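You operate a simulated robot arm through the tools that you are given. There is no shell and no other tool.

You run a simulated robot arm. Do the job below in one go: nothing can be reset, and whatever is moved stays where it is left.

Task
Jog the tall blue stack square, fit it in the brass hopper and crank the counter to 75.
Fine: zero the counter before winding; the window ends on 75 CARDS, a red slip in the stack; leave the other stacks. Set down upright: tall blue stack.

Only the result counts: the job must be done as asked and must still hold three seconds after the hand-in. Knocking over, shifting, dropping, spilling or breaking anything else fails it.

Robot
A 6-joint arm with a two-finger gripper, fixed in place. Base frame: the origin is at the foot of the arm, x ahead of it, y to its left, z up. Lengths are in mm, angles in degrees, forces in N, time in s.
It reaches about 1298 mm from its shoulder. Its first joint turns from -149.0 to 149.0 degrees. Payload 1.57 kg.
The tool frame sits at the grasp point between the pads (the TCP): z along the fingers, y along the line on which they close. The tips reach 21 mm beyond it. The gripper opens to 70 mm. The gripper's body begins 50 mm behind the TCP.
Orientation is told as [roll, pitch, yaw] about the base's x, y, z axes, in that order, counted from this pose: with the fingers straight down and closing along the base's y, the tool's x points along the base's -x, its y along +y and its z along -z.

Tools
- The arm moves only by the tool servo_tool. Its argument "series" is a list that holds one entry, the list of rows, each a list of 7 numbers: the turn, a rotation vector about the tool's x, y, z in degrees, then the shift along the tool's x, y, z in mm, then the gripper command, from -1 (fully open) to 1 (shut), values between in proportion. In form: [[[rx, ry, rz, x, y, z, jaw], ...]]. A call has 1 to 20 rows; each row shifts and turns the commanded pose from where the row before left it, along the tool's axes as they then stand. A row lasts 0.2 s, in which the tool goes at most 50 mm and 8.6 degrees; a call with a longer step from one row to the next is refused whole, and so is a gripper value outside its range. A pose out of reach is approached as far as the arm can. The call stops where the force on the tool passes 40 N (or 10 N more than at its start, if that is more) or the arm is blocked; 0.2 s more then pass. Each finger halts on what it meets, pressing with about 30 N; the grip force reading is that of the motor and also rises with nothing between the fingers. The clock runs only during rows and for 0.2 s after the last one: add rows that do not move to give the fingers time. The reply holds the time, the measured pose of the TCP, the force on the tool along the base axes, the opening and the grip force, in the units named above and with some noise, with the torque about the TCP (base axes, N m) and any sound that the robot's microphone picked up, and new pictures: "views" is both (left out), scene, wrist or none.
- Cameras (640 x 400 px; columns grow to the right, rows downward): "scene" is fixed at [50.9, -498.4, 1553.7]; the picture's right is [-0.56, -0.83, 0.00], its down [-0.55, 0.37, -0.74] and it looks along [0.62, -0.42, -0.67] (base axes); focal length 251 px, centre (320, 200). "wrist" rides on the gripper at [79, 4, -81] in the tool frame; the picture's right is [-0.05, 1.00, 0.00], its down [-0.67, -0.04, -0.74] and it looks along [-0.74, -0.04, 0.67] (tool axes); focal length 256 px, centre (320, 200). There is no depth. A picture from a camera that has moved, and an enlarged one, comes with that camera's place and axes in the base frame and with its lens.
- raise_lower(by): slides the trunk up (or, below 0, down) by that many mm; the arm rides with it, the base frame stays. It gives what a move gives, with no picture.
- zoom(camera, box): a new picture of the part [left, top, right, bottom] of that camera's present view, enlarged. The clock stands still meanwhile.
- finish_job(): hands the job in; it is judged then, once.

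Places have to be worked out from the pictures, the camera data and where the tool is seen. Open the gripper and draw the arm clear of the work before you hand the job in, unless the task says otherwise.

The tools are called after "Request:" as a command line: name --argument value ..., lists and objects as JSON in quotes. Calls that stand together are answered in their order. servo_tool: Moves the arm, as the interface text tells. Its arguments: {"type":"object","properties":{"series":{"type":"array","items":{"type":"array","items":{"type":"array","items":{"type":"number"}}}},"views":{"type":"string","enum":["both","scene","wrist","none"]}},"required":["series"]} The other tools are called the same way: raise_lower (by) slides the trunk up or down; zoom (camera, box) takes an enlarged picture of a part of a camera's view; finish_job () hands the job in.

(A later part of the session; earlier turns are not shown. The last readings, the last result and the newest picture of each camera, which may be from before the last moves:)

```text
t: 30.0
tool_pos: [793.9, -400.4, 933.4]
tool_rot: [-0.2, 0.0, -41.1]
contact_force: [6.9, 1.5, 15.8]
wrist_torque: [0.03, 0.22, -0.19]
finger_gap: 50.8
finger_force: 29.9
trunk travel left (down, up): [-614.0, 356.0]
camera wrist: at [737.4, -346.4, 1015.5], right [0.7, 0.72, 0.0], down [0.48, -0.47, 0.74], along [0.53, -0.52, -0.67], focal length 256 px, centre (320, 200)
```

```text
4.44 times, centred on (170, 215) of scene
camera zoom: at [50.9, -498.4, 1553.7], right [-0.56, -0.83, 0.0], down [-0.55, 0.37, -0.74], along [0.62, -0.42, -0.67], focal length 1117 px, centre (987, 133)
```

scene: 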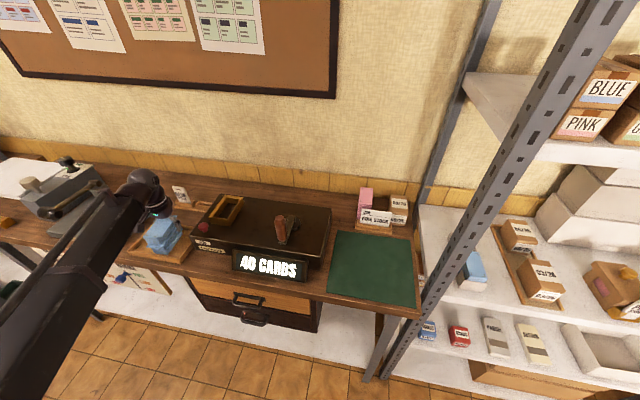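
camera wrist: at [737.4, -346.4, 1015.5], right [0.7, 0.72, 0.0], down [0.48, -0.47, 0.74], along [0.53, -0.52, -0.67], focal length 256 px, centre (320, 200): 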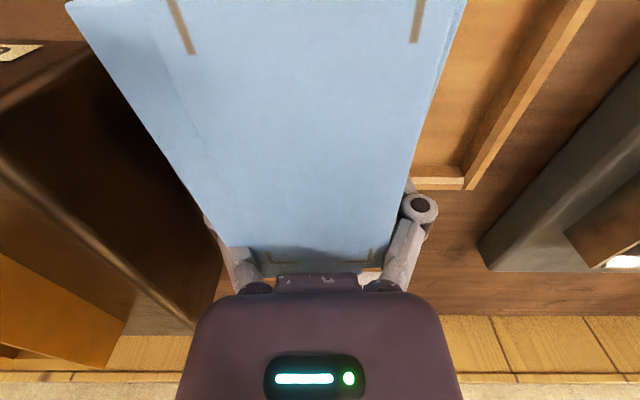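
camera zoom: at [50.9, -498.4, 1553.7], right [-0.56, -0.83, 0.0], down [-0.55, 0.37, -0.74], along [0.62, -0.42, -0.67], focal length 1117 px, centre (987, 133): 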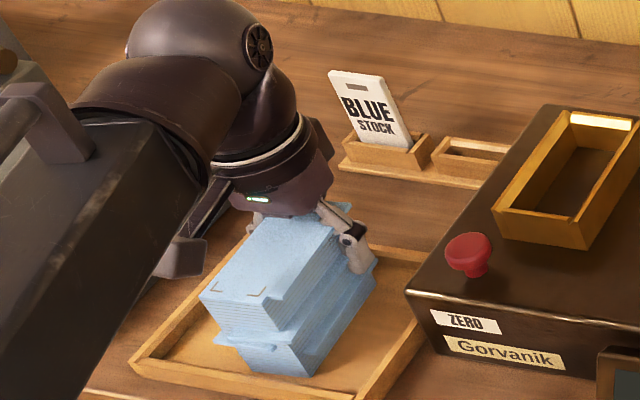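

The fingers stopped at a 50.8 mm gap, with about 16 N pushing upward. I'll open, raise clear and see what changed.

Request:
servo_tool --series '[[[0, 0, 0, 0, 0, 0, 0], [0, 0, 0, 0, 0, 0, -0.5], [0, 0, 0, 0, 0, 0, -1], [0, 0, 0, 0, 0, 0, -1]]]' --views "none"

Request:
raise_lower --by 64

Request:
zoom --camera "wrist" --box '[200, 20, 440, 190]'

Request:
zoom --camera "scene" --box '[110, 170, 230, 260]'

```text
t: 31.0
tool_pos: [794.8, -402.0, 932.3]
tool_rot: [-0.2, 0.1, -41.2]
contact_force: [-0.1, -0.2, 0.5]
wrist_torque: [-0.05, -0.01, -0.01]
finger_gap: 70.0
finger_force: 0.0
trunk travel left (down, up): [-614.0, 356.0]
```

```text
t: 32.0
tool_pos: [794.7, -401.9, 997.1]
tool_rot: [0.0, 0.0, -41.1]
contact_force: [-0.1, 0.0, 0.0]
wrist_torque: [0.02, -0.04, -0.01]
finger_gap: 69.7
finger_force: 0.1
trunk travel left (down, up): [-678.0, 292.0]
```

```text
2.35 times, centred on (320, 105) of wrist
camera zoom: at [737.9, -347.1, 1078.6], right [0.7, 0.72, 0.0], down [0.48, -0.47, 0.74], along [0.53, -0.52, -0.67], focal length 602 px, centre (320, 424)
```

zoom: 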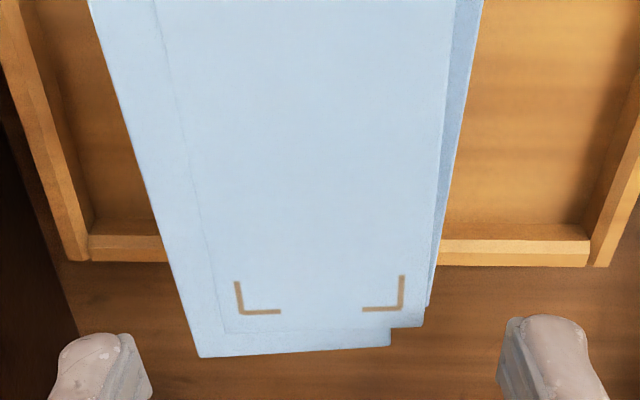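

```text
4.44 times, centred on (170, 215) of scene
camera zoom: at [50.9, -498.4, 1553.7], right [-0.56, -0.83, 0.0], down [-0.55, 0.37, -0.74], along [0.62, -0.42, -0.67], focal length 1117 px, centre (987, 133)
```

zoom: 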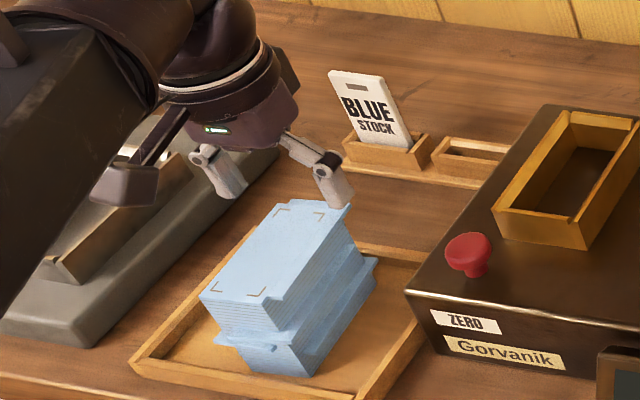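

The loose cards went back to exactly where they were, so they aren't shifted by a squeeze, and the body grips as one rigid block about 51 mm wide. The lever vise with the C-fence looks like the jogger. I'll go and study it from the robot side.

Request:
raise_lower --by 70

Request:
servo_tool --series '[[[0, 0, 3.8, 40, 30, 0, -1], [0, 0, 0, 45, 40, 0, -1], [0, 0, 0, 45, 40, 0, -1], [0, 0, 0, 45, 40, 0, -1], [0, 0, 0, 20, 40, 0, -1], [0, 0, 0, 0, 40, 0, -1], [0, 0, 0, 0, 30, 0, -1], [0, 0, 0, 0, 0, 0, -1]]]' --views "both"

Request:
zoom --camera "wrist" --box '[160, 60, 480, 280]'

```text
t: 33.1
tool_pos: [794.3, -401.4, 1065.7]
tool_rot: [-0.1, 0.1, -41.1]
contact_force: [-0.4, -0.2, 0.4]
wrist_torque: [0.0, -0.01, 0.05]
finger_gap: 70.1
finger_force: 0.1
trunk travel left (down, up): [-748.0, 222.0]
```

```text
refused: row 2 steps farther than a row can; nothing moved
```

```text
1.82 times, centred on (320, 170) of wrist
camera zoom: at [737.9, -347.1, 1148.6], right [0.7, 0.72, 0.0], down [0.48, -0.47, 0.74], along [0.53, -0.52, -0.67], focal length 465 px, centre (320, 254)
```

zoom: 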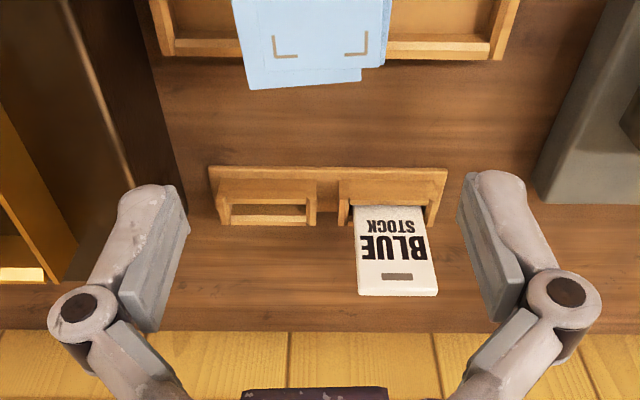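

That move was refused because one step was too long. I'll resend it with smaller steps.

Request:
servo_tool --series '[[[0, 0, 3.8, 35, 30, 0, -1], [0, 0, 0, 35, 30, 0, -1], [0, 0, 0, 35, 30, 0, -1], [0, 0, 0, 35, 30, 0, -1], [0, 0, 0, 35, 30, 0, -1], [0, 0, 0, 15, 40, 0, -1], [0, 0, 0, 0, 40, 0, -1], [0, 0, 0, 0, 30, 0, -1], [0, 0, 0, 0, 0, 0, -1]]]' --views "both"

Request:
zoom --camera "wrist" --box '[160, 60, 480, 280]'

```text
t: 35.1
tool_pos: [839.5, -82.0, 1067.3]
tool_rot: [-0.1, 0.1, -45.0]
contact_force: [0.0, -0.5, 0.2]
wrist_torque: [-0.02, 0.04, -0.01]
finger_gap: 70.1
finger_force: 0.2
trunk travel left (down, up): [-748.0, 222.0]
camera wrist: at [787.0, -24.3, 1148.8], right [0.74, 0.67, 0.0], down [0.45, -0.5, 0.74], along [0.5, -0.55, -0.67], focal length 256 px, centre (320, 200)
```

scene: 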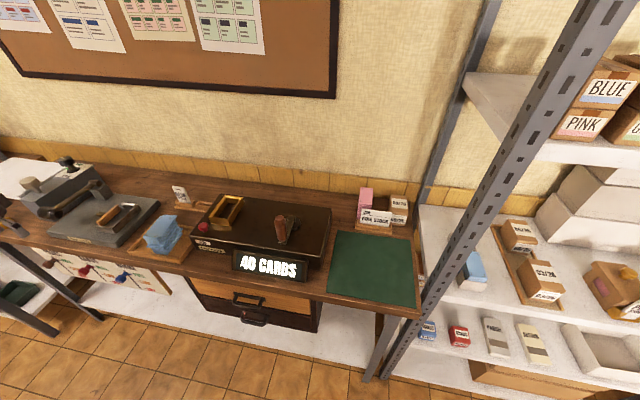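
wrist: 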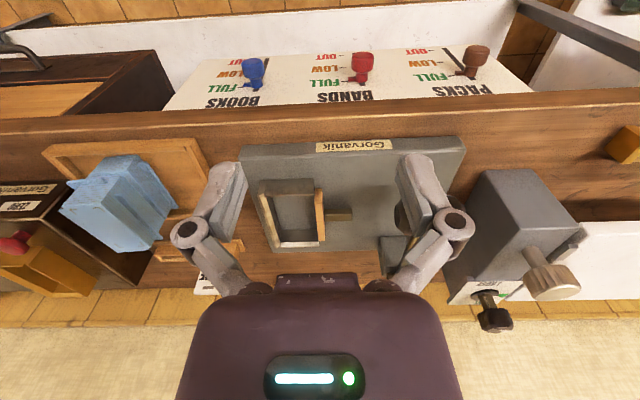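

```text
1.82 times, centred on (320, 170) of wrist
camera zoom: at [787.0, -24.3, 1148.8], right [0.74, 0.67, 0.0], down [0.45, -0.5, 0.74], along [0.5, -0.55, -0.67], focal length 465 px, centre (320, 254)
```

zoom: 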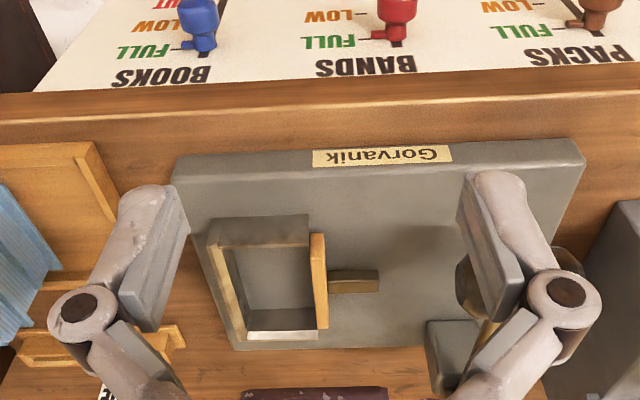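

The lever is hidden behind the right finger. I'll shift further left along the bench to see it and its linkage.

Request:
servo_tool --series '[[[0, 0, 0, 10, 40, 0, -1], [0, 0, 0, 10, 40, 0, -1], [0, 0, 0, 0, 40, 0, -1], [0, 0, 0, 0, 0, 0, -1]]]' --views "wrist"

Request:
zoom --camera "wrist" --box '[160, 80, 440, 280]'

```text
t: 36.1
tool_pos: [913.1, 15.6, 1067.3]
tool_rot: [-0.1, 0.1, -45.0]
contact_force: [-0.7, -0.2, 0.1]
wrist_torque: [0.0, -0.02, -0.01]
finger_gap: 70.0
finger_force: 0.1
trunk travel left (down, up): [-748.0, 222.0]
camera wrist: at [859.6, 73.6, 1148.9], right [0.74, 0.67, 0.0], down [0.45, -0.5, 0.74], along [0.5, -0.55, -0.67], focal length 256 px, centre (320, 200)
```

wrist: 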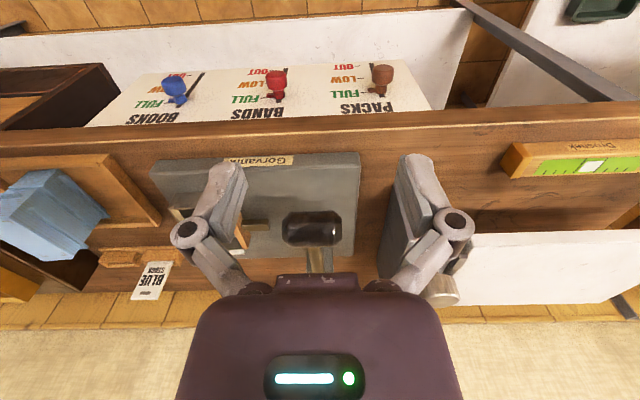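

```text
2.00 times, centred on (300, 180) of wrist
camera zoom: at [859.6, 73.6, 1148.9], right [0.74, 0.67, 0.0], down [0.45, -0.5, 0.74], along [0.5, -0.55, -0.67], focal length 512 px, centre (360, 240)
```

zoom: 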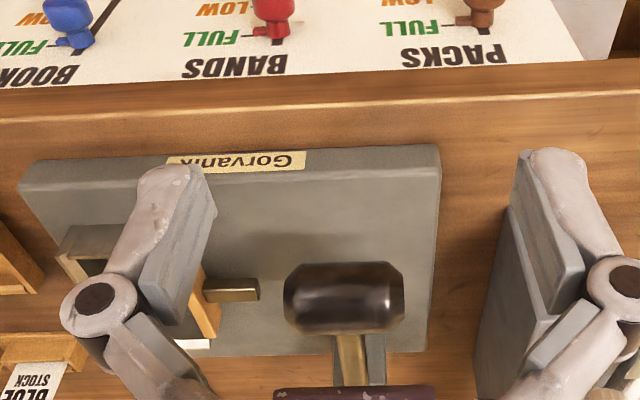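

The capsule grip sits near u≈641, v≈785, z≈984 in bench coordinates, and the lever is nearly level and hinged at its far end. I'll measure the C-fence opening from nearly overhead before committing.

Request:
servo_tool --series '[[[0, 0, 0, -20, -42, 0, -1], [0, 0, 0, -20, -42, 0, -1], [0, 0, 0, -20, -42, 0, -1], [0, 0, 0, -20, -40, 0, -1], [0, 0, 0, -45, 0, 0, -1], [0, 0, 0, -45, 0, 0, -1], [0, 0, 0, -25, 0, 0, -1], [0, 7, 0, 0, 0, -1.4, -1], [0, 7, 0, 0, 0, -4.2, -1], [0, 7, 0, 0, 0, -7, -1], [0, 7, 0, 0, 0, -9.6, -1], [0, 7, 0, 0, 0, -12, -1], [0, 0, 0, 0, 0, 0, -1]]]' --views "none"

Request:
raise_lower --by -60

Request:
zoom --camera "wrist" --box '[0, 0, 640, 400]'

Request:
zoom --camera "wrist" --box '[220, 20, 460, 170]'

```text
t: 38.9
tool_pos: [939.8, -239.4, 1089.9]
tool_rot: [1.2, 29.3, -45.1]
contact_force: [0.2, -0.4, 1.1]
wrist_torque: [-0.01, 0.0, 0.04]
finger_gap: 70.0
finger_force: 0.0
out of reach, approached as far as the arm can: row 12
trunk travel left (down, up): [-748.0, 222.0]
```

```text
t: 39.9
tool_pos: [940.1, -240.9, 1030.0]
tool_rot: [1.1, 29.2, -45.1]
contact_force: [-0.1, 0.3, 0.5]
wrist_torque: [-0.02, 0.0, 0.01]
finger_gap: 70.1
finger_force: 0.0
trunk travel left (down, up): [-688.0, 282.0]
```

```text
1.00 times, centred on (320, 200) of wrist (not enlarged: the box is as wide or as high as the picture)
camera zoom: at [920.6, -218.6, 1140.8], right [0.75, 0.67, -0.01], down [0.63, -0.7, 0.32], along [0.21, -0.25, -0.95], focal length 256 px, centre (320, 200)
```

zoom: 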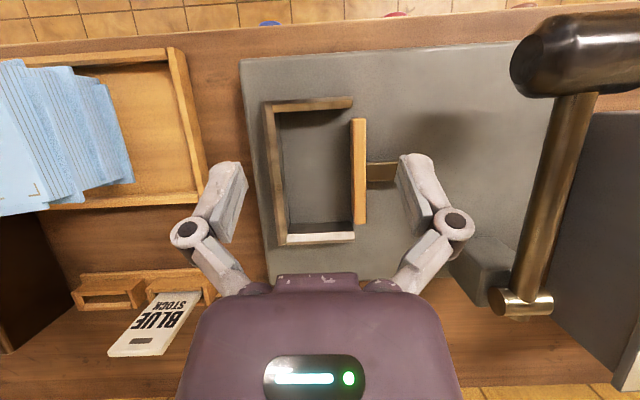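

```text
2.67 times, centred on (340, 95) of wrist
camera zoom: at [920.6, -218.6, 1140.8], right [0.75, 0.67, -0.01], down [0.63, -0.7, 0.32], along [0.21, -0.25, -0.95], focal length 683 px, centre (267, 480)
```

zoom: 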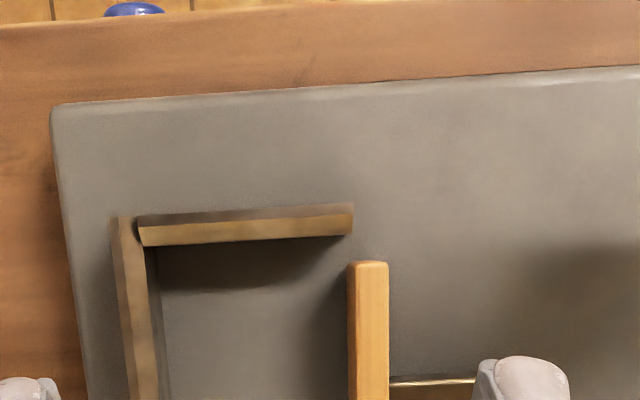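

I'll zoom in more tightly on the fence corners to get accurate dimensions.

Request:
zoom --camera "wrist" --box '[250, 85, 380, 166]'

Request:
zoom --camera "wrist" --box '[250, 170, 380, 251]'

Request:
zoom --camera "wrist" --box '[440, 0, 640, 330]'

```text
4.92 times, centred on (315, 126) of wrist
camera zoom: at [920.6, -218.6, 1140.8], right [0.75, 0.67, -0.01], down [0.63, -0.7, 0.32], along [0.21, -0.25, -0.95], focal length 1260 px, centre (345, 567)
```

zoom: 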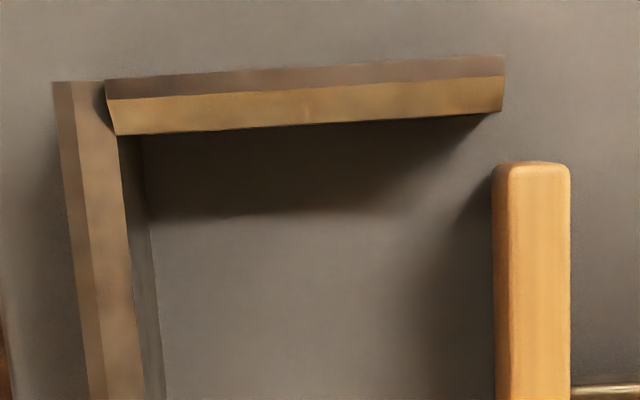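

```text
4.92 times, centred on (315, 210) of wrist
camera zoom: at [920.6, -218.6, 1140.8], right [0.75, 0.67, -0.01], down [0.63, -0.7, 0.32], along [0.21, -0.25, -0.95], focal length 1260 px, centre (345, 148)
```

zoom: 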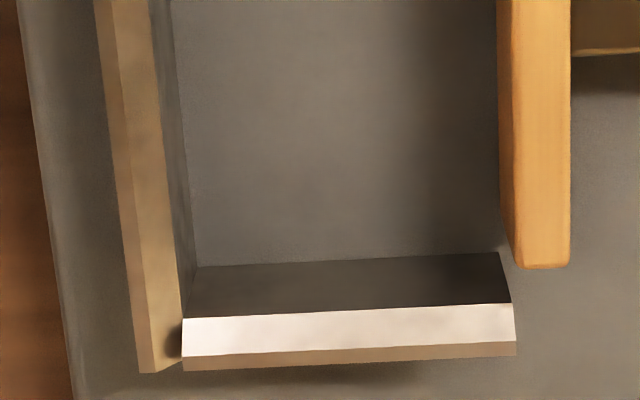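

```text
1.21 times, centred on (540, 165) of wrist
camera zoom: at [920.6, -218.6, 1140.8], right [0.75, 0.67, -0.01], down [0.63, -0.7, 0.32], along [0.21, -0.25, -0.95], focal length 310 px, centre (53, 242)
```

zoom: 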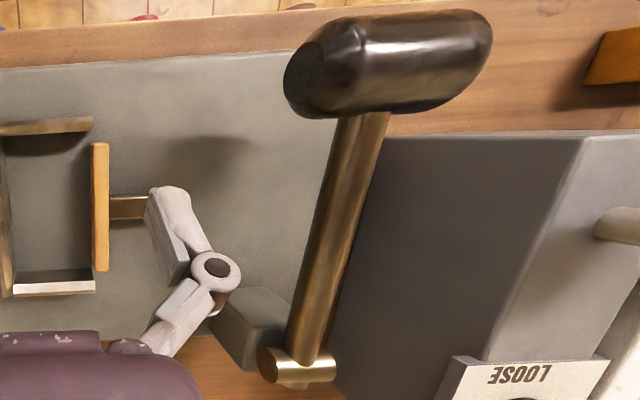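

The fence walls have chamfered lead-ins. The opening is about 61 × 106 mm, its floor is near z≈907 and its rim near 935. This is a jogging vise, and the lever closes the jaw. I'll un-tilt, raise, and return over the stack centre at about (769, −379) to pick it up.

Request:
raise_lower --by 60

Request:
servo_tool --series '[[[0, -7.3, 0, 0, 0, 0, -1], [0, -7.3, 0, 0, 0, 0, -1], [0, -7.3, 0, 0, 0, 0, -1], [0, -7.3, 0, 0, 0, 0, -1], [0, 0, 0, 0, 0, 0, -1]]]' --views "none"

```text
t: 40.9
tool_pos: [939.9, -240.9, 1090.5]
tool_rot: [1.2, 29.2, -45.1]
contact_force: [-0.1, 1.2, 0.5]
wrist_torque: [0.02, 0.01, 0.0]
finger_gap: 69.8
finger_force: 0.1
trunk travel left (down, up): [-748.0, 222.0]
```

```text
t: 42.1
tool_pos: [940.7, -240.9, 1065.6]
tool_rot: [1.1, 0.0, -45.7]
contact_force: [-0.3, -0.6, -0.2]
wrist_torque: [0.02, -0.02, 0.03]
finger_gap: 70.0
finger_force: 0.0
out of reach, approached as far as the arm can: row 1, 2, 3
trunk travel left (down, up): [-748.0, 222.0]
```

Request:
servo_tool --series '[[[1.1, 0, -4.5, 0, 0, 0, -1], [0, 0, 0, 6.4, -36.2, 0, -1], [0, 0, 0, 6.4, -36.2, 0, -1], [0, 0, 0, 6.4, -36.2, 0, -1], [0, 0, 0, 6.4, -36.2, 0, -1], [0, 0, 0, 6.4, -36.2, 0, -1], [0, 0, 0, 6.3, -36.1, 0, -1], [0, 0, 0, 0, 0, 0, -1]]]' --views "none"

Request:
raise_lower --by -66

Request:
zoom --camera "wrist" --box '[200, 0, 440, 170]'

Request:
zoom --camera "scene" --box '[110, 170, 230, 260]'

```text
t: 43.9
tool_pos: [770.2, -378.5, 1066.8]
tool_rot: [-0.2, 0.0, -41.1]
contact_force: [-0.2, 0.3, 0.3]
wrist_torque: [0.05, 0.0, -0.03]
finger_gap: 70.0
finger_force: 0.0
trunk travel left (down, up): [-748.0, 222.0]
```

```text
t: 45.0
tool_pos: [769.6, -380.2, 1000.5]
tool_rot: [-0.1, 0.0, -41.2]
contact_force: [-0.3, 0.3, -0.6]
wrist_torque: [-0.02, 0.0, -0.01]
finger_gap: 70.1
finger_force: 0.1
trunk travel left (down, up): [-682.0, 288.0]
```

```text
2.35 times, centred on (320, 85) of wrist
camera zoom: at [712.1, -324.5, 1082.6], right [0.7, 0.72, 0.0], down [0.48, -0.46, 0.74], along [0.53, -0.52, -0.67], focal length 602 px, centre (320, 471)
```

zoom: 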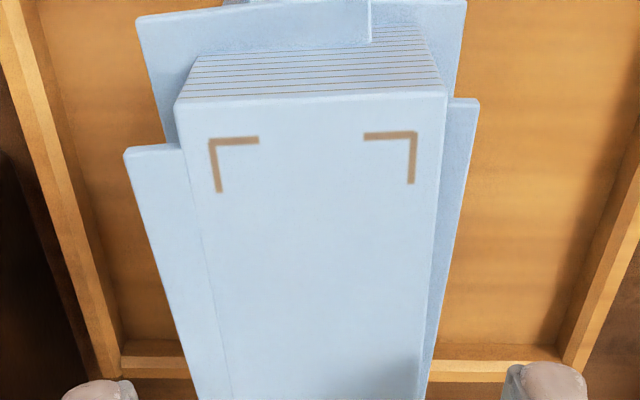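

```text
4.44 times, centred on (170, 215) of scene
camera zoom: at [50.9, -498.4, 1553.7], right [-0.56, -0.83, 0.0], down [-0.55, 0.37, -0.74], along [0.62, -0.42, -0.67], focal length 1117 px, centre (987, 133)
```

zoom: 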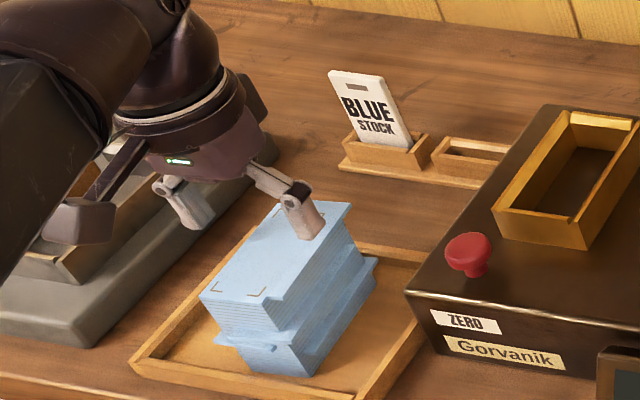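

The near edge and loose-card edges put the stack centre about 3 mm nearer the robot, with the spread centred at −1.6 mm. I'll make those small corrections and lower to the grasp height, TCP ≈ 942, watching the force.

Request:
servo_tool --series '[[[0, 0, 0, 3, -1.6, 0, -1], [0, 0, 0, 0, 0, 0, -1]]]' --views "none"

Request:
raise_lower --by -30

Request:
raise_lower --by -28

```text
t: 45.6
tool_pos: [765.9, -378.2, 999.5]
tool_rot: [0.0, -0.1, -41.2]
contact_force: [0.3, -0.7, -0.3]
wrist_torque: [0.01, 0.02, -0.03]
finger_gap: 69.9
finger_force: 0.0
trunk travel left (down, up): [-682.0, 288.0]
```

```text
t: 46.3
tool_pos: [766.4, -378.4, 970.9]
tool_rot: [-0.2, 0.0, -41.2]
contact_force: [0.4, -0.4, -0.1]
wrist_torque: [0.02, 0.02, 0.0]
finger_gap: 70.1
finger_force: 0.1
trunk travel left (down, up): [-652.0, 318.0]
```

```text
t: 47.1
tool_pos: [766.2, -377.2, 942.0]
tool_rot: [-0.1, -0.1, -41.2]
contact_force: [0.8, 0.1, -0.1]
wrist_torque: [-0.01, 0.0, 0.0]
finger_gap: 70.2
finger_force: 0.1
trunk travel left (down, up): [-624.0, 346.0]
```

No contact on the way down. I'll close gradually on the stack and read the force.

Request:
servo_tool --series '[[[0, 0, 0, 0, 0, 0, -0.7], [0, 0, 0, 0, 0, 0, -0.5], [0, 0, 0, 0, 0, 0, -0.3], [0, 0, 0, 0, 0, 0, -0.1], [0, 0, 0, 0, 0, 0, 0.1], [0, 0, 0, 0, 0, 0, 0.3]]]' --views "both"

Request:
zoom --camera "scene" --box '[110, 170, 230, 260]'

```text
t: 48.5
tool_pos: [766.2, -376.6, 942.1]
tool_rot: [-0.1, 0.0, -41.2]
contact_force: [2.5, 1.7, 3.2]
wrist_torque: [0.14, -0.01, -0.02]
finger_gap: 45.6
finger_force: 29.9
trunk travel left (down, up): [-624.0, 346.0]
camera wrist: at [708.7, -323.3, 1024.7], right [0.7, 0.72, 0.0], down [0.48, -0.46, 0.75], along [0.53, -0.52, -0.67], focal length 256 px, centre (320, 200)
```

scene: 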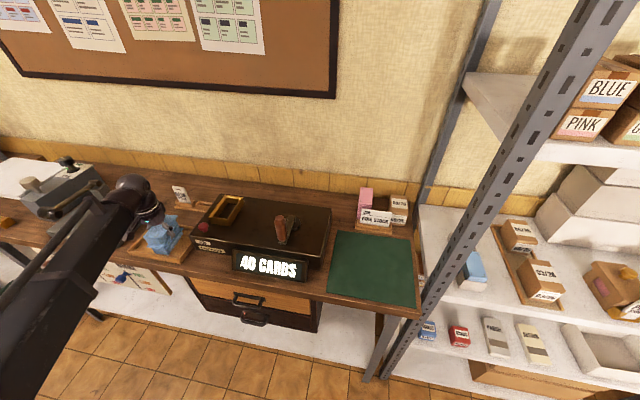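
wrist: 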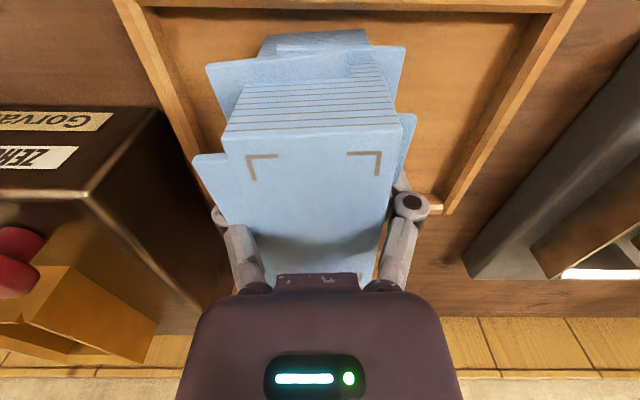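

```text
4.44 times, centred on (170, 215) of scene
camera zoom: at [50.9, -498.4, 1553.7], right [-0.56, -0.83, 0.0], down [-0.55, 0.37, -0.74], along [0.62, -0.42, -0.67], focal length 1117 px, centre (987, 133)
```

zoom: 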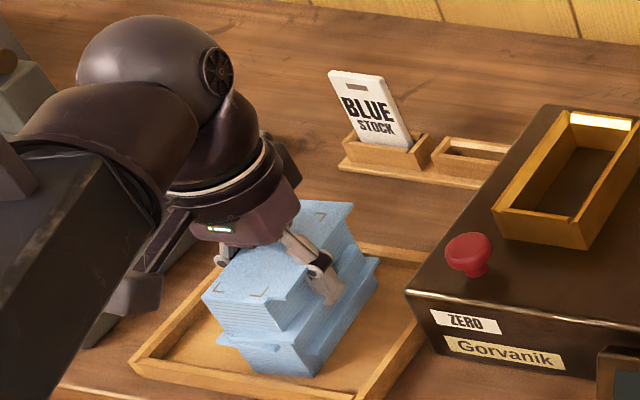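

The grip settled at 45.6 mm with 30 N, which matches the core width, so the loose cards don't collide. I'll lift gently and check the hold.

Request:
servo_tool --series '[[[0, 0, 0, 0, 0, 0, 0.6], [0, 0, 0, 0, 0, 0, 0.8], [0, 0, 0, 0, 0, 0, 0.8]]]' --views "none"

Request:
raise_lower --by 20

Request:
zoom --camera "scene" --box '[110, 170, 230, 260]'

Request:
raise_lower --by 80

Request:
zoom --camera "scene" --box '[110, 150, 230, 240]'

```text
t: 49.3
tool_pos: [766.1, -377.3, 942.7]
tool_rot: [-0.1, 0.0, -41.1]
contact_force: [2.8, 1.7, 4.2]
wrist_torque: [0.1, -0.1, 0.0]
finger_gap: 45.5
finger_force: 29.7
trunk travel left (down, up): [-624.0, 346.0]
```

```text
t: 49.9
tool_pos: [766.5, -379.3, 961.7]
tool_rot: [0.0, 0.0, -41.3]
contact_force: [0.1, -0.7, -2.8]
wrist_torque: [-0.01, -0.01, -0.04]
finger_gap: 45.6
finger_force: 30.1
trunk travel left (down, up): [-644.0, 326.0]
```

```text
4.44 times, centred on (170, 215) of scene
camera zoom: at [50.9, -498.4, 1553.7], right [-0.56, -0.83, 0.0], down [-0.55, 0.37, -0.74], along [0.62, -0.42, -0.67], focal length 1117 px, centre (987, 133)
```

zoom: 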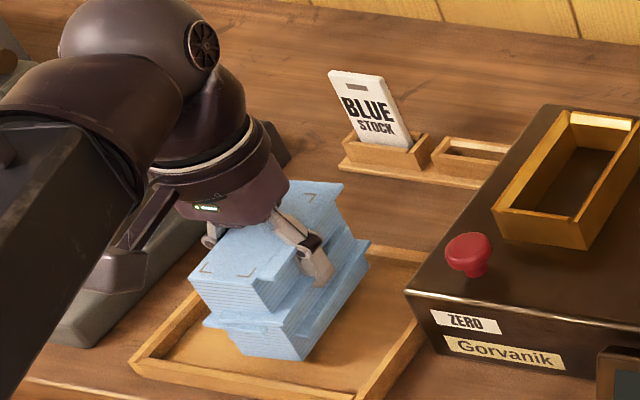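

```text
t: 51.1
tool_pos: [766.5, -379.0, 1042.8]
tool_rot: [-0.1, 0.0, -41.2]
contact_force: [-0.8, -0.3, -3.1]
wrist_torque: [0.0, 0.0, -0.02]
finger_gap: 45.7
finger_force: 30.0
trunk travel left (down, up): [-724.0, 246.0]
```

```text
4.44 times, centred on (170, 195) of scene
camera zoom: at [50.9, -498.4, 1553.7], right [-0.56, -0.83, 0.0], down [-0.55, 0.37, -0.74], along [0.62, -0.42, -0.67], focal length 1117 px, centre (987, 222)
```

zoom: 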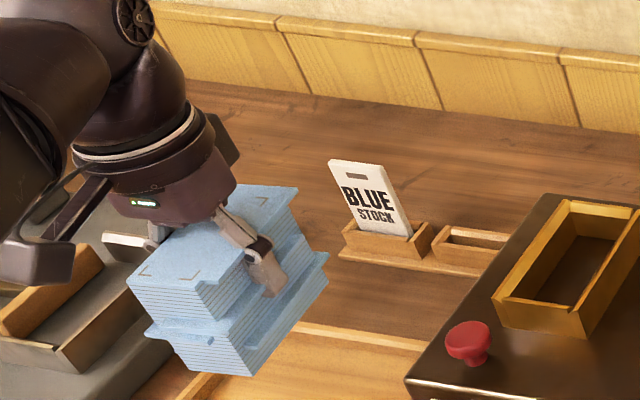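

The whole stack lifted as one body of about 3 N. Before placing it, I'll check the jaw height against the fence from the scene camera.

Request:
zoom --camera "scene" --box '[80, 180, 160, 240]'

Request:
zoom --camera "wrist" --box '[440, 100, 640, 300]'

```text
6.67 times, centred on (120, 210) of scene
camera zoom: at [50.9, -498.4, 1553.7], right [-0.56, -0.83, 0.0], down [-0.55, 0.37, -0.74], along [0.62, -0.42, -0.67], focal length 1676 px, centre (1653, 133)
```

zoom: 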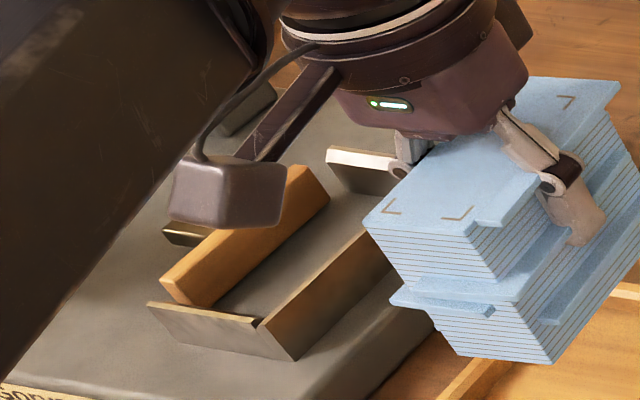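

```text
2.00 times, centred on (540, 200) of wrist
camera zoom: at [708.9, -323.7, 1124.3], right [0.7, 0.72, 0.0], down [0.48, -0.46, 0.74], along [0.53, -0.52, -0.67], focal length 512 px, centre (-120, 200)
```

zoom: 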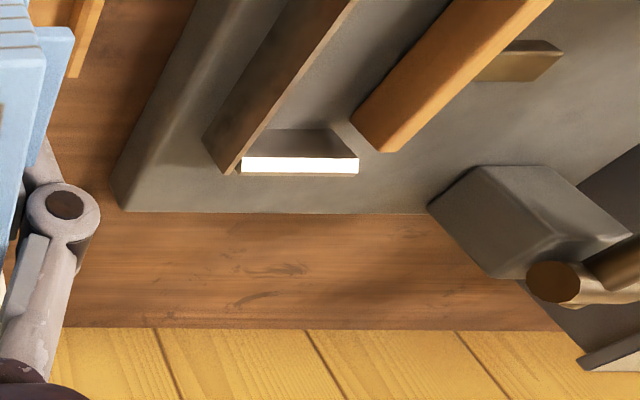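

Jaw and fence tops are both about z≈935–940, below where my fingertips will be. I'll carry the stack over the jig at height, turning to yaw −45°.

Request:
servo_tool --series '[[[0, 0, 1.9, 0, 0, 0, 0.8], [0, 0, 1.9, 0, 0, 0, 0.8], [0, 0, 0, -5.2, 23.4, 0, 0.8], [0, 0, 0, -5.2, 23.4, 0, 0.8], [0, 0, 0, -5.2, 23.4, 0, 0.8], [0, 0, 0, -5.2, 23.4, 0, 0.8], [0, 0, 0, -5.2, 23.4, 0, 0.8], [0, 0, 0, -5.2, 23.4, 0, 0.8], [0, 0, 0, -5.2, 23.4, 0, 0.8], [0, 0, 0, -5.2, 23.4, 0, 0.8], [0, 0, 0, -5.2, 23.2, 0, 0.8], [0, 0, 0, 0, 0, 0, 0.8], [0, 0, 0, 0, 0, 0, 0.8]]]' --views "both"

Request:
zoom --camera "scene" --box '[60, 150, 180, 240]'

```text
t: 53.9
tool_pos: [948.8, -261.9, 1041.9]
tool_rot: [-0.1, 0.0, -45.0]
contact_force: [-0.5, 1.6, -1.5]
wrist_torque: [-0.02, 0.01, -0.03]
finger_gap: 45.7
finger_force: 30.3
trunk travel left (down, up): [-724.0, 246.0]
camera wrist: at [895.4, -203.4, 1124.2], right [0.74, 0.67, 0.0], down [0.45, -0.5, 0.74], along [0.5, -0.55, -0.67], focal length 256 px, centre (320, 200)
```

scene: 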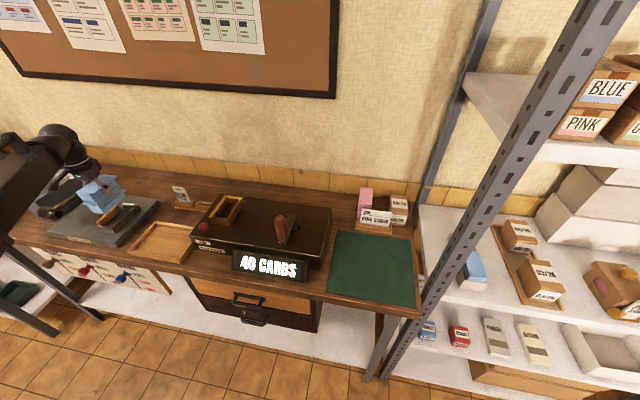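
wrist: 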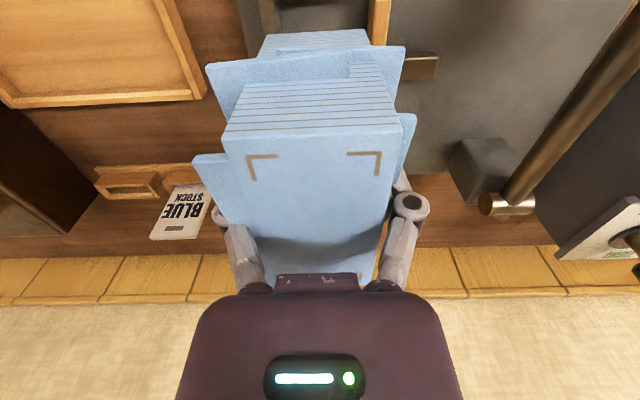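

```text
4.44 times, centred on (120, 195) of scene
camera zoom: at [50.9, -498.4, 1553.7], right [-0.56, -0.83, 0.0], down [-0.55, 0.37, -0.74], along [0.62, -0.42, -0.67], focal length 1117 px, centre (1209, 222)
```

zoom: 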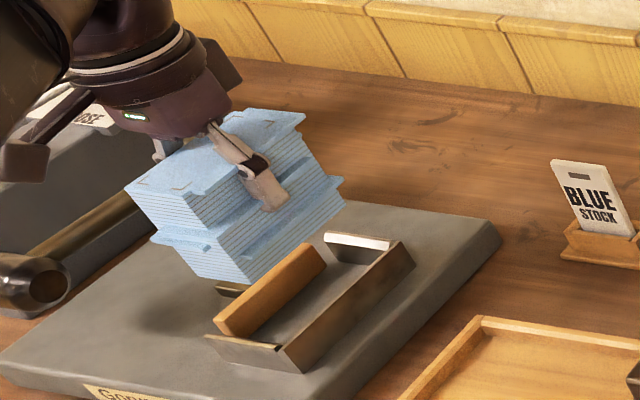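

The stack is over the jig, at u≈485.7, v≈856. I'll lower it so the bottom sits just above the fence rim and check alignment.

Request:
raise_lower --by -38

Request:
zoom --camera "scene" --box '[70, 175, 160, 245]'

Request:
zoom --camera "wrist" --box '[160, 0, 480, 200]'

```text
t: 54.7
tool_pos: [949.1, -261.8, 1004.4]
tool_rot: [-0.1, 0.0, -45.0]
contact_force: [-0.9, -0.7, -2.6]
wrist_torque: [-0.01, -0.01, 0.01]
finger_gap: 45.6
finger_force: 30.0
trunk travel left (down, up): [-686.0, 284.0]
```

```text
5.71 times, centred on (115, 210) of scene
camera zoom: at [50.9, -498.4, 1553.7], right [-0.56, -0.83, 0.0], down [-0.55, 0.37, -0.74], along [0.62, -0.42, -0.67], focal length 1436 px, centre (1491, 143)
```

zoom: 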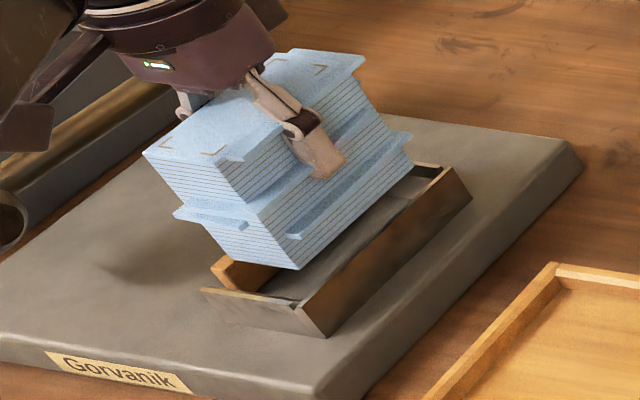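

```text
2.00 times, centred on (320, 100) of wrist
camera zoom: at [895.2, -203.5, 1086.3], right [0.74, 0.67, 0.0], down [0.45, -0.5, 0.74], along [0.5, -0.55, -0.67], focal length 512 px, centre (320, 400)
```

zoom: 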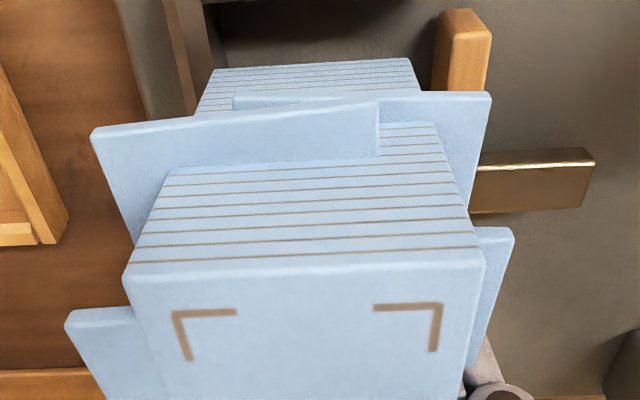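

The stack bottom looks close to the left fence wall. I'll zoom tightly on that corner before lowering further.

Request:
zoom --camera "scene" --box '[95, 195, 143, 225]'

Request:
zoom --camera "wrist" --box '[220, 0, 420, 60]'

```text
13.33 times, centred on (119, 210) of scene
camera zoom: at [50.9, -498.4, 1553.7], right [-0.56, -0.83, 0.0], down [-0.55, 0.37, -0.74], along [0.62, -0.42, -0.67], focal length 3351 px, centre (3000, 67)
```

zoom: 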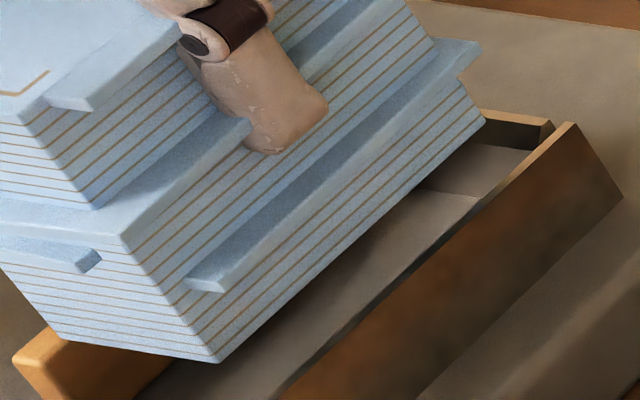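

```text
3.20 times, centred on (320, 30) of wrist
camera zoom: at [895.2, -203.5, 1086.3], right [0.74, 0.67, 0.0], down [0.45, -0.5, 0.74], along [0.5, -0.55, -0.67], focal length 819 px, centre (320, 744)
```

zoom: 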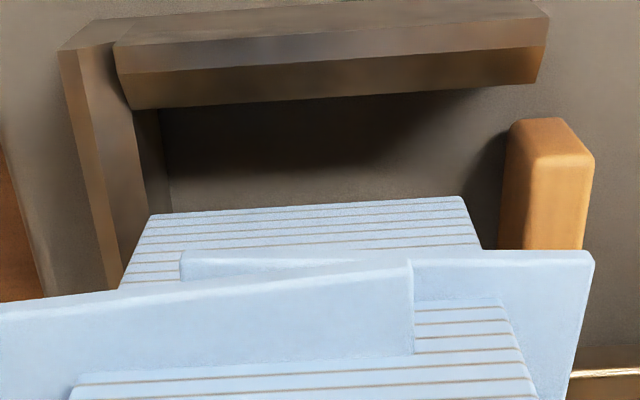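

The close-up gives clear margins: 4 mm to the left wall, about 10 mm to the jaw, 10 mm near, and 5–8 mm far. Lowering into the jig in steps while watching the force.

Request:
raise_lower --by -26

Request:
raise_lower --by -5

Request:
raise_lower --by -3

```text
t: 55.4
tool_pos: [949.4, -262.0, 979.2]
tool_rot: [-0.2, 0.0, -45.0]
contact_force: [0.8, 0.4, -1.6]
wrist_torque: [0.0, -0.01, -0.03]
finger_gap: 45.7
finger_force: 30.0
trunk travel left (down, up): [-660.0, 310.0]
```

```text
t: 56.0
tool_pos: [948.8, -261.8, 972.9]
tool_rot: [-0.2, 0.0, -45.0]
contact_force: [0.4, 0.3, -2.3]
wrist_torque: [0.03, -0.03, 0.01]
finger_gap: 45.8
finger_force: 30.4
trunk travel left (down, up): [-655.0, 315.0]
```

```text
t: 56.5
tool_pos: [948.4, -261.6, 971.1]
tool_rot: [0.0, -0.1, -45.0]
contact_force: [0.6, -0.3, -2.5]
wrist_torque: [0.01, -0.03, 0.01]
finger_gap: 45.6
finger_force: 29.8
trunk travel left (down, up): [-652.0, 318.0]
```

Still hanging free at about −2.5 N. Continuing in small steps.

Request:
raise_lower --by -3

Request:
raise_lower --by -3

```text
t: 57.0
tool_pos: [949.7, -262.1, 967.3]
tool_rot: [-0.1, 0.0, -45.0]
contact_force: [-0.2, 0.7, -2.5]
wrist_torque: [-0.01, 0.0, -0.02]
finger_gap: 45.7
finger_force: 30.7
trunk travel left (down, up): [-649.0, 321.0]
```

```text
t: 57.5
tool_pos: [948.2, -261.5, 966.7]
tool_rot: [0.0, -0.2, -44.9]
contact_force: [10.1, -3.2, 24.2]
wrist_torque: [-0.02, -0.19, -0.01]
finger_gap: 46.0
finger_force: 30.3
trunk travel left (down, up): [-646.0, 324.0]
```

Contact at TCP ≈ 966.5, so the stack is on the jig floor. I'll ease up 1.5 mm, open slightly and check.

Request:
raise_lower --by 1.5

Request:
servo_tool --series '[[[0, 0, 0, 0, 0, 0, 0.3], [0, 0, 0, 0, 0, 0, 0], [0, 0, 0, 0, 0, 0, -0.3], [0, 0, 0, 0, 0, 0, -0.6], [0, 0, 0, 0, 0, 0, -0.6]]]' --views "scene"

Request:
zoom --camera "scene" --box '[70, 175, 160, 245]'

```text
t: 58.0
tool_pos: [947.6, -261.5, 967.7]
tool_rot: [-0.1, 0.0, -44.9]
contact_force: [3.8, -1.1, 8.9]
wrist_torque: [-0.36, -0.62, 0.09]
finger_gap: 45.8
finger_force: 29.9
trunk travel left (down, up): [-647.0, 323.0]
```

```text
t: 59.2
tool_pos: [949.2, -262.0, 965.4]
tool_rot: [-0.2, 0.0, -45.0]
contact_force: [0.4, -0.2, -0.4]
wrist_torque: [0.01, 0.0, 0.0]
finger_gap: 56.0
finger_force: 0.0
trunk travel left (down, up): [-647.0, 323.0]
```

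scene: 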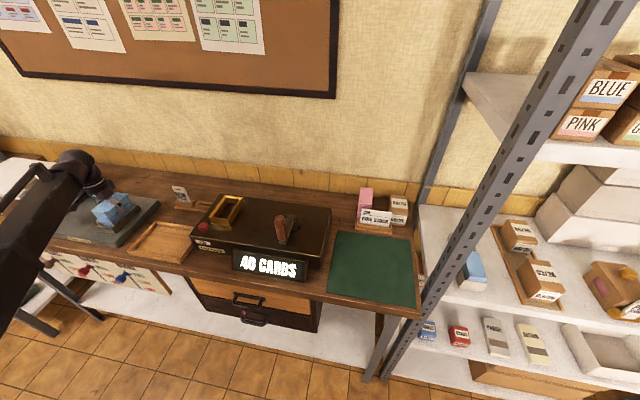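

```text
5.71 times, centred on (115, 210) of scene
camera zoom: at [50.9, -498.4, 1553.7], right [-0.56, -0.83, 0.0], down [-0.55, 0.37, -0.74], along [0.62, -0.42, -0.67], focal length 1436 px, centre (1491, 143)
```

zoom: 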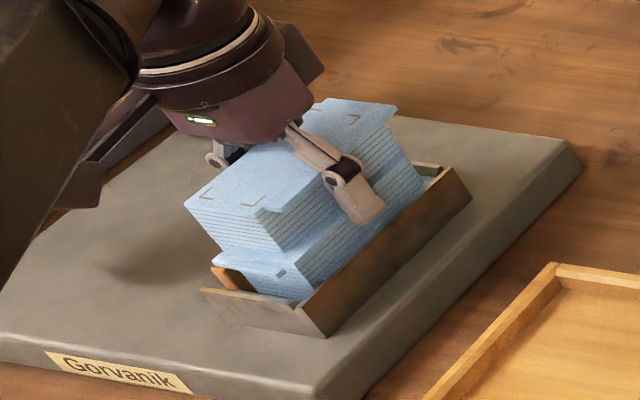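

The stack stands in the jig. I'll raise clear and look again before working the lever.

Request:
raise_lower --by 100

Request:
servo_tool --series '[[[0, 0, 0, 35, 20, 0, -0.6], [0, 0, 0, 35, 20, 0, -0.6], [0, 0, 0, 35, 20, 0, -0.6], [0, 0, 0, 35, 20, 0, -0.6], [0, 0, 0, 30, 0, 0, -0.6], [0, 0, 0, 0, 0, 0, -0.6]]]' --views "both"

Request:
zoom --camera "wrist" --box '[200, 100, 440, 250]'

Request:
zoom --camera "scene" --box '[30, 155, 180, 255]'

```text
t: 60.6
tool_pos: [949.0, -261.4, 1065.0]
tool_rot: [0.0, 0.0, -45.1]
contact_force: [0.5, 0.1, -0.4]
wrist_torque: [-0.01, 0.0, 0.04]
finger_gap: 56.0
finger_force: 0.0
trunk travel left (down, up): [-747.0, 223.0]
```

```text
t: 62.0
tool_pos: [886.9, -84.9, 1065.9]
tool_rot: [-0.1, 0.0, -45.0]
contact_force: [-0.4, 0.6, 0.7]
wrist_torque: [0.0, 0.0, -0.03]
finger_gap: 56.3
finger_force: 0.1
trunk travel left (down, up): [-747.0, 223.0]
camera wrist: at [833.1, -26.8, 1147.8], right [0.74, 0.67, 0.0], down [0.45, -0.5, 0.74], along [0.5, -0.55, -0.67], focal length 256 px, centre (320, 200)
```

scene: 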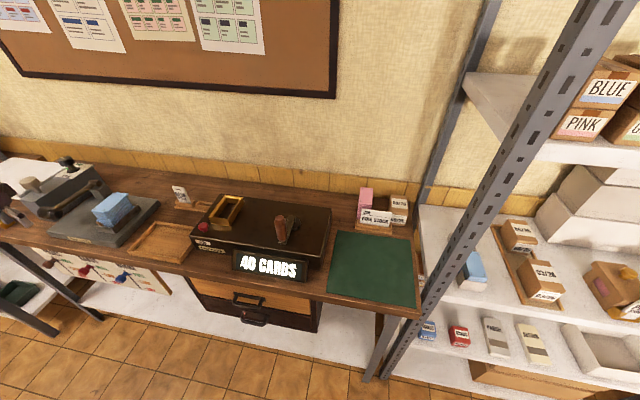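
wrist: 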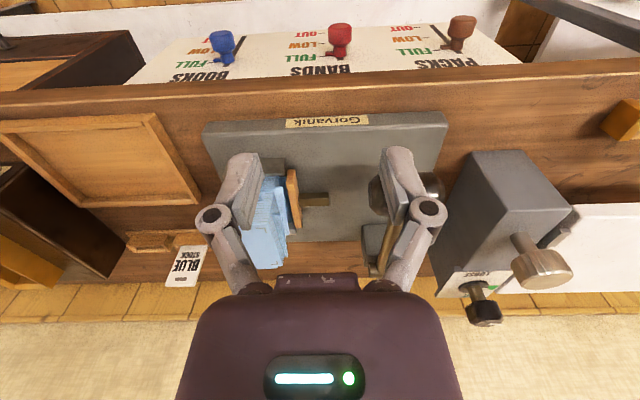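

```text
2.67 times, centred on (320, 175) of wrist
camera zoom: at [833.1, -26.8, 1147.8], right [0.74, 0.67, 0.0], down [0.45, -0.5, 0.74], along [0.5, -0.55, -0.67], focal length 683 px, centre (320, 267)
```

zoom: 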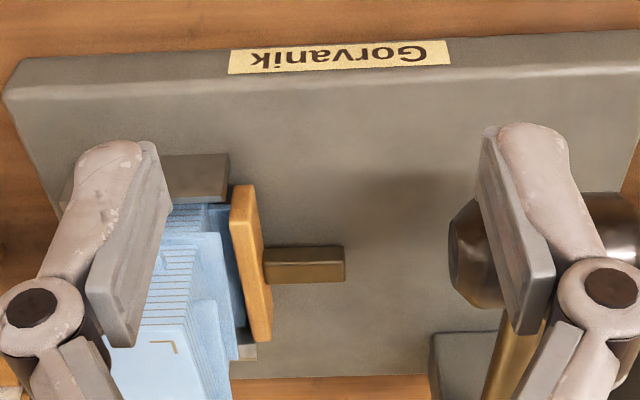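

```text
4.00 times, centred on (105, 205) of scene
camera zoom: at [50.9, -498.4, 1553.7], right [-0.56, -0.83, 0.0], down [-0.55, 0.37, -0.74], along [0.62, -0.42, -0.67], focal length 1005 px, centre (1180, 180)
```

zoom: 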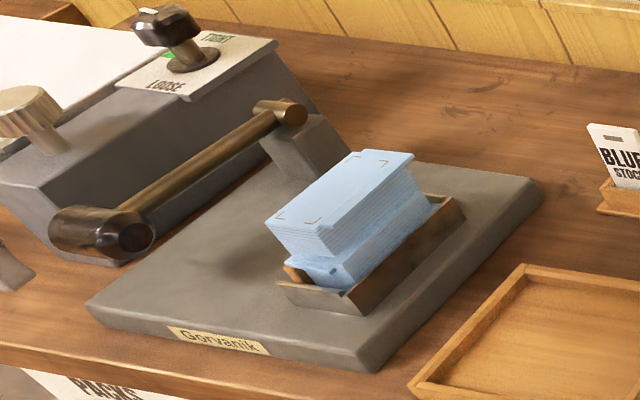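

The stack is seated in the fence, and the lever is clearly visible: horizontal, hinged on the block at its far end. I'll close the fingers and position them above the capsule grip, to push it down with the trunk.

Request:
servo_tool --series '[[[0, 0, 0, -33, 25, 0, 0.2], [0, 0, 0, -33, 25, 0, 0.6], [0, 0, 0, -32, 24, 0, 1], [0, 0, 0, 0, 0, 0, 1], [0, 0, 0, 0, 0, 0, 1]]]' --views "both"

Request:
zoom --camera "scene" --box '[10, 140, 160, 240]'

```text
t: 63.2
tool_pos: [1008.1, -102.0, 1066.3]
tool_rot: [-0.1, 0.0, -44.9]
contact_force: [0.6, 0.3, -0.2]
wrist_torque: [0.03, 0.02, 0.0]
finger_gap: 0.0
finger_force: 28.3
trunk travel left (down, up): [-747.0, 223.0]
camera wrist: at [954.7, -44.0, 1147.8], right [0.74, 0.67, 0.0], down [0.45, -0.49, 0.74], along [0.5, -0.55, -0.67], focal length 256 px, centre (320, 200)
```

scene: 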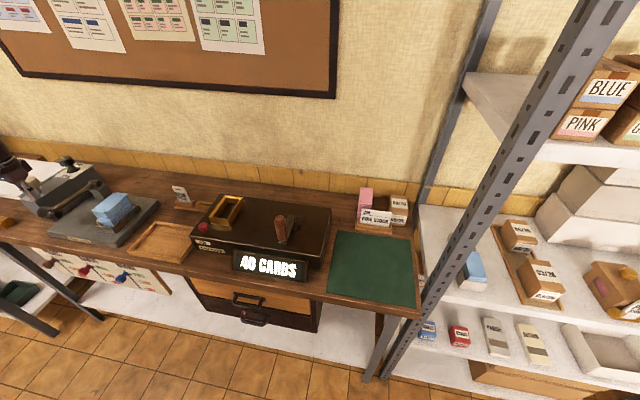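
wrist: 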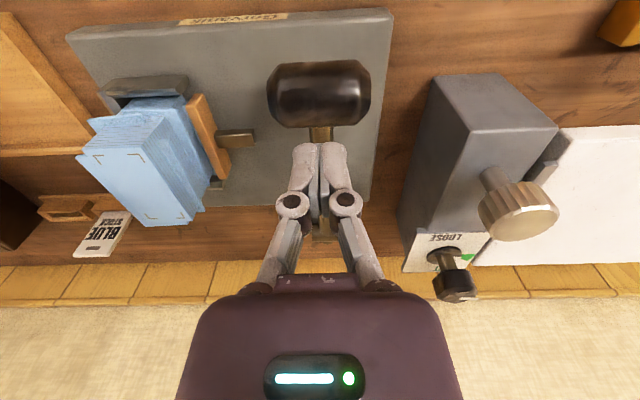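

```text
4.00 times, centred on (85, 190) of scene
camera zoom: at [50.9, -498.4, 1553.7], right [-0.56, -0.83, 0.0], down [-0.55, 0.37, -0.74], along [0.62, -0.42, -0.67], focal length 1005 px, centre (1260, 240)
```

zoom: 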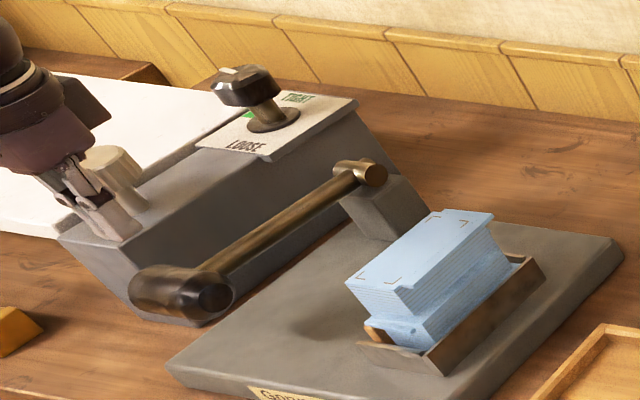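

The fingers are right over the capsule. I'll lower toward contact, expected near TCP z≈1023.

Request:
raise_lower --by -36

Request:
raise_lower --by -6

Request:
raise_lower --by -5

```text
t: 64.0
tool_pos: [1007.5, -101.4, 1029.9]
tool_rot: [-0.1, 0.0, -45.0]
contact_force: [-1.0, -0.2, -0.9]
wrist_torque: [0.0, 0.04, 0.01]
finger_gap: 0.0
finger_force: 27.9
trunk travel left (down, up): [-711.0, 259.0]
```

```text
t: 64.5
tool_pos: [1007.9, -101.8, 1024.0]
tool_rot: [0.0, 0.1, -45.0]
contact_force: [0.7, 0.4, 0.6]
wrist_torque: [0.02, 0.05, 0.02]
finger_gap: 0.0
finger_force: 28.3
trunk travel left (down, up): [-705.0, 265.0]
```

```text
t: 65.1
tool_pos: [1006.6, -101.4, 1019.3]
tool_rot: [-0.2, 0.0, -45.0]
contact_force: [-0.7, 0.1, -0.7]
wrist_torque: [0.04, -0.03, 0.0]
finger_gap: 0.0
finger_force: 28.4
trunk travel left (down, up): [-700.0, 270.0]
```

No contact yet at 1019. Continuing down in small steps.

Request:
raise_lower --by -5

Request:
raise_lower --by -5

Request:
zoom --camera "scene" --box '[10, 140, 160, 240]'

```text
t: 65.6
tool_pos: [1008.5, -103.4, 1013.6]
tool_rot: [-0.2, 0.0, -45.0]
contact_force: [0.2, 0.4, -0.5]
wrist_torque: [0.01, -0.01, -0.01]
finger_gap: 0.0
finger_force: 28.5
trunk travel left (down, up): [-695.0, 275.0]
```

```text
t: 66.2
tool_pos: [1007.3, -100.9, 1009.2]
tool_rot: [0.0, -0.1, -45.0]
contact_force: [0.3, 0.2, 0.5]
wrist_torque: [0.02, -0.01, 0.0]
finger_gap: 0.3
finger_force: 28.7
trunk travel left (down, up): [-690.0, 280.0]
```

```text
4.00 times, centred on (85, 190) of scene
camera zoom: at [50.9, -498.4, 1553.7], right [-0.56, -0.83, 0.0], down [-0.55, 0.37, -0.74], along [0.62, -0.42, -0.67], focal length 1005 px, centre (1260, 240)
```

zoom: 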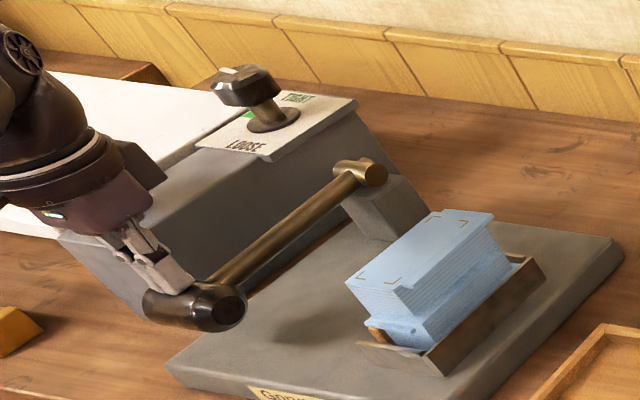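

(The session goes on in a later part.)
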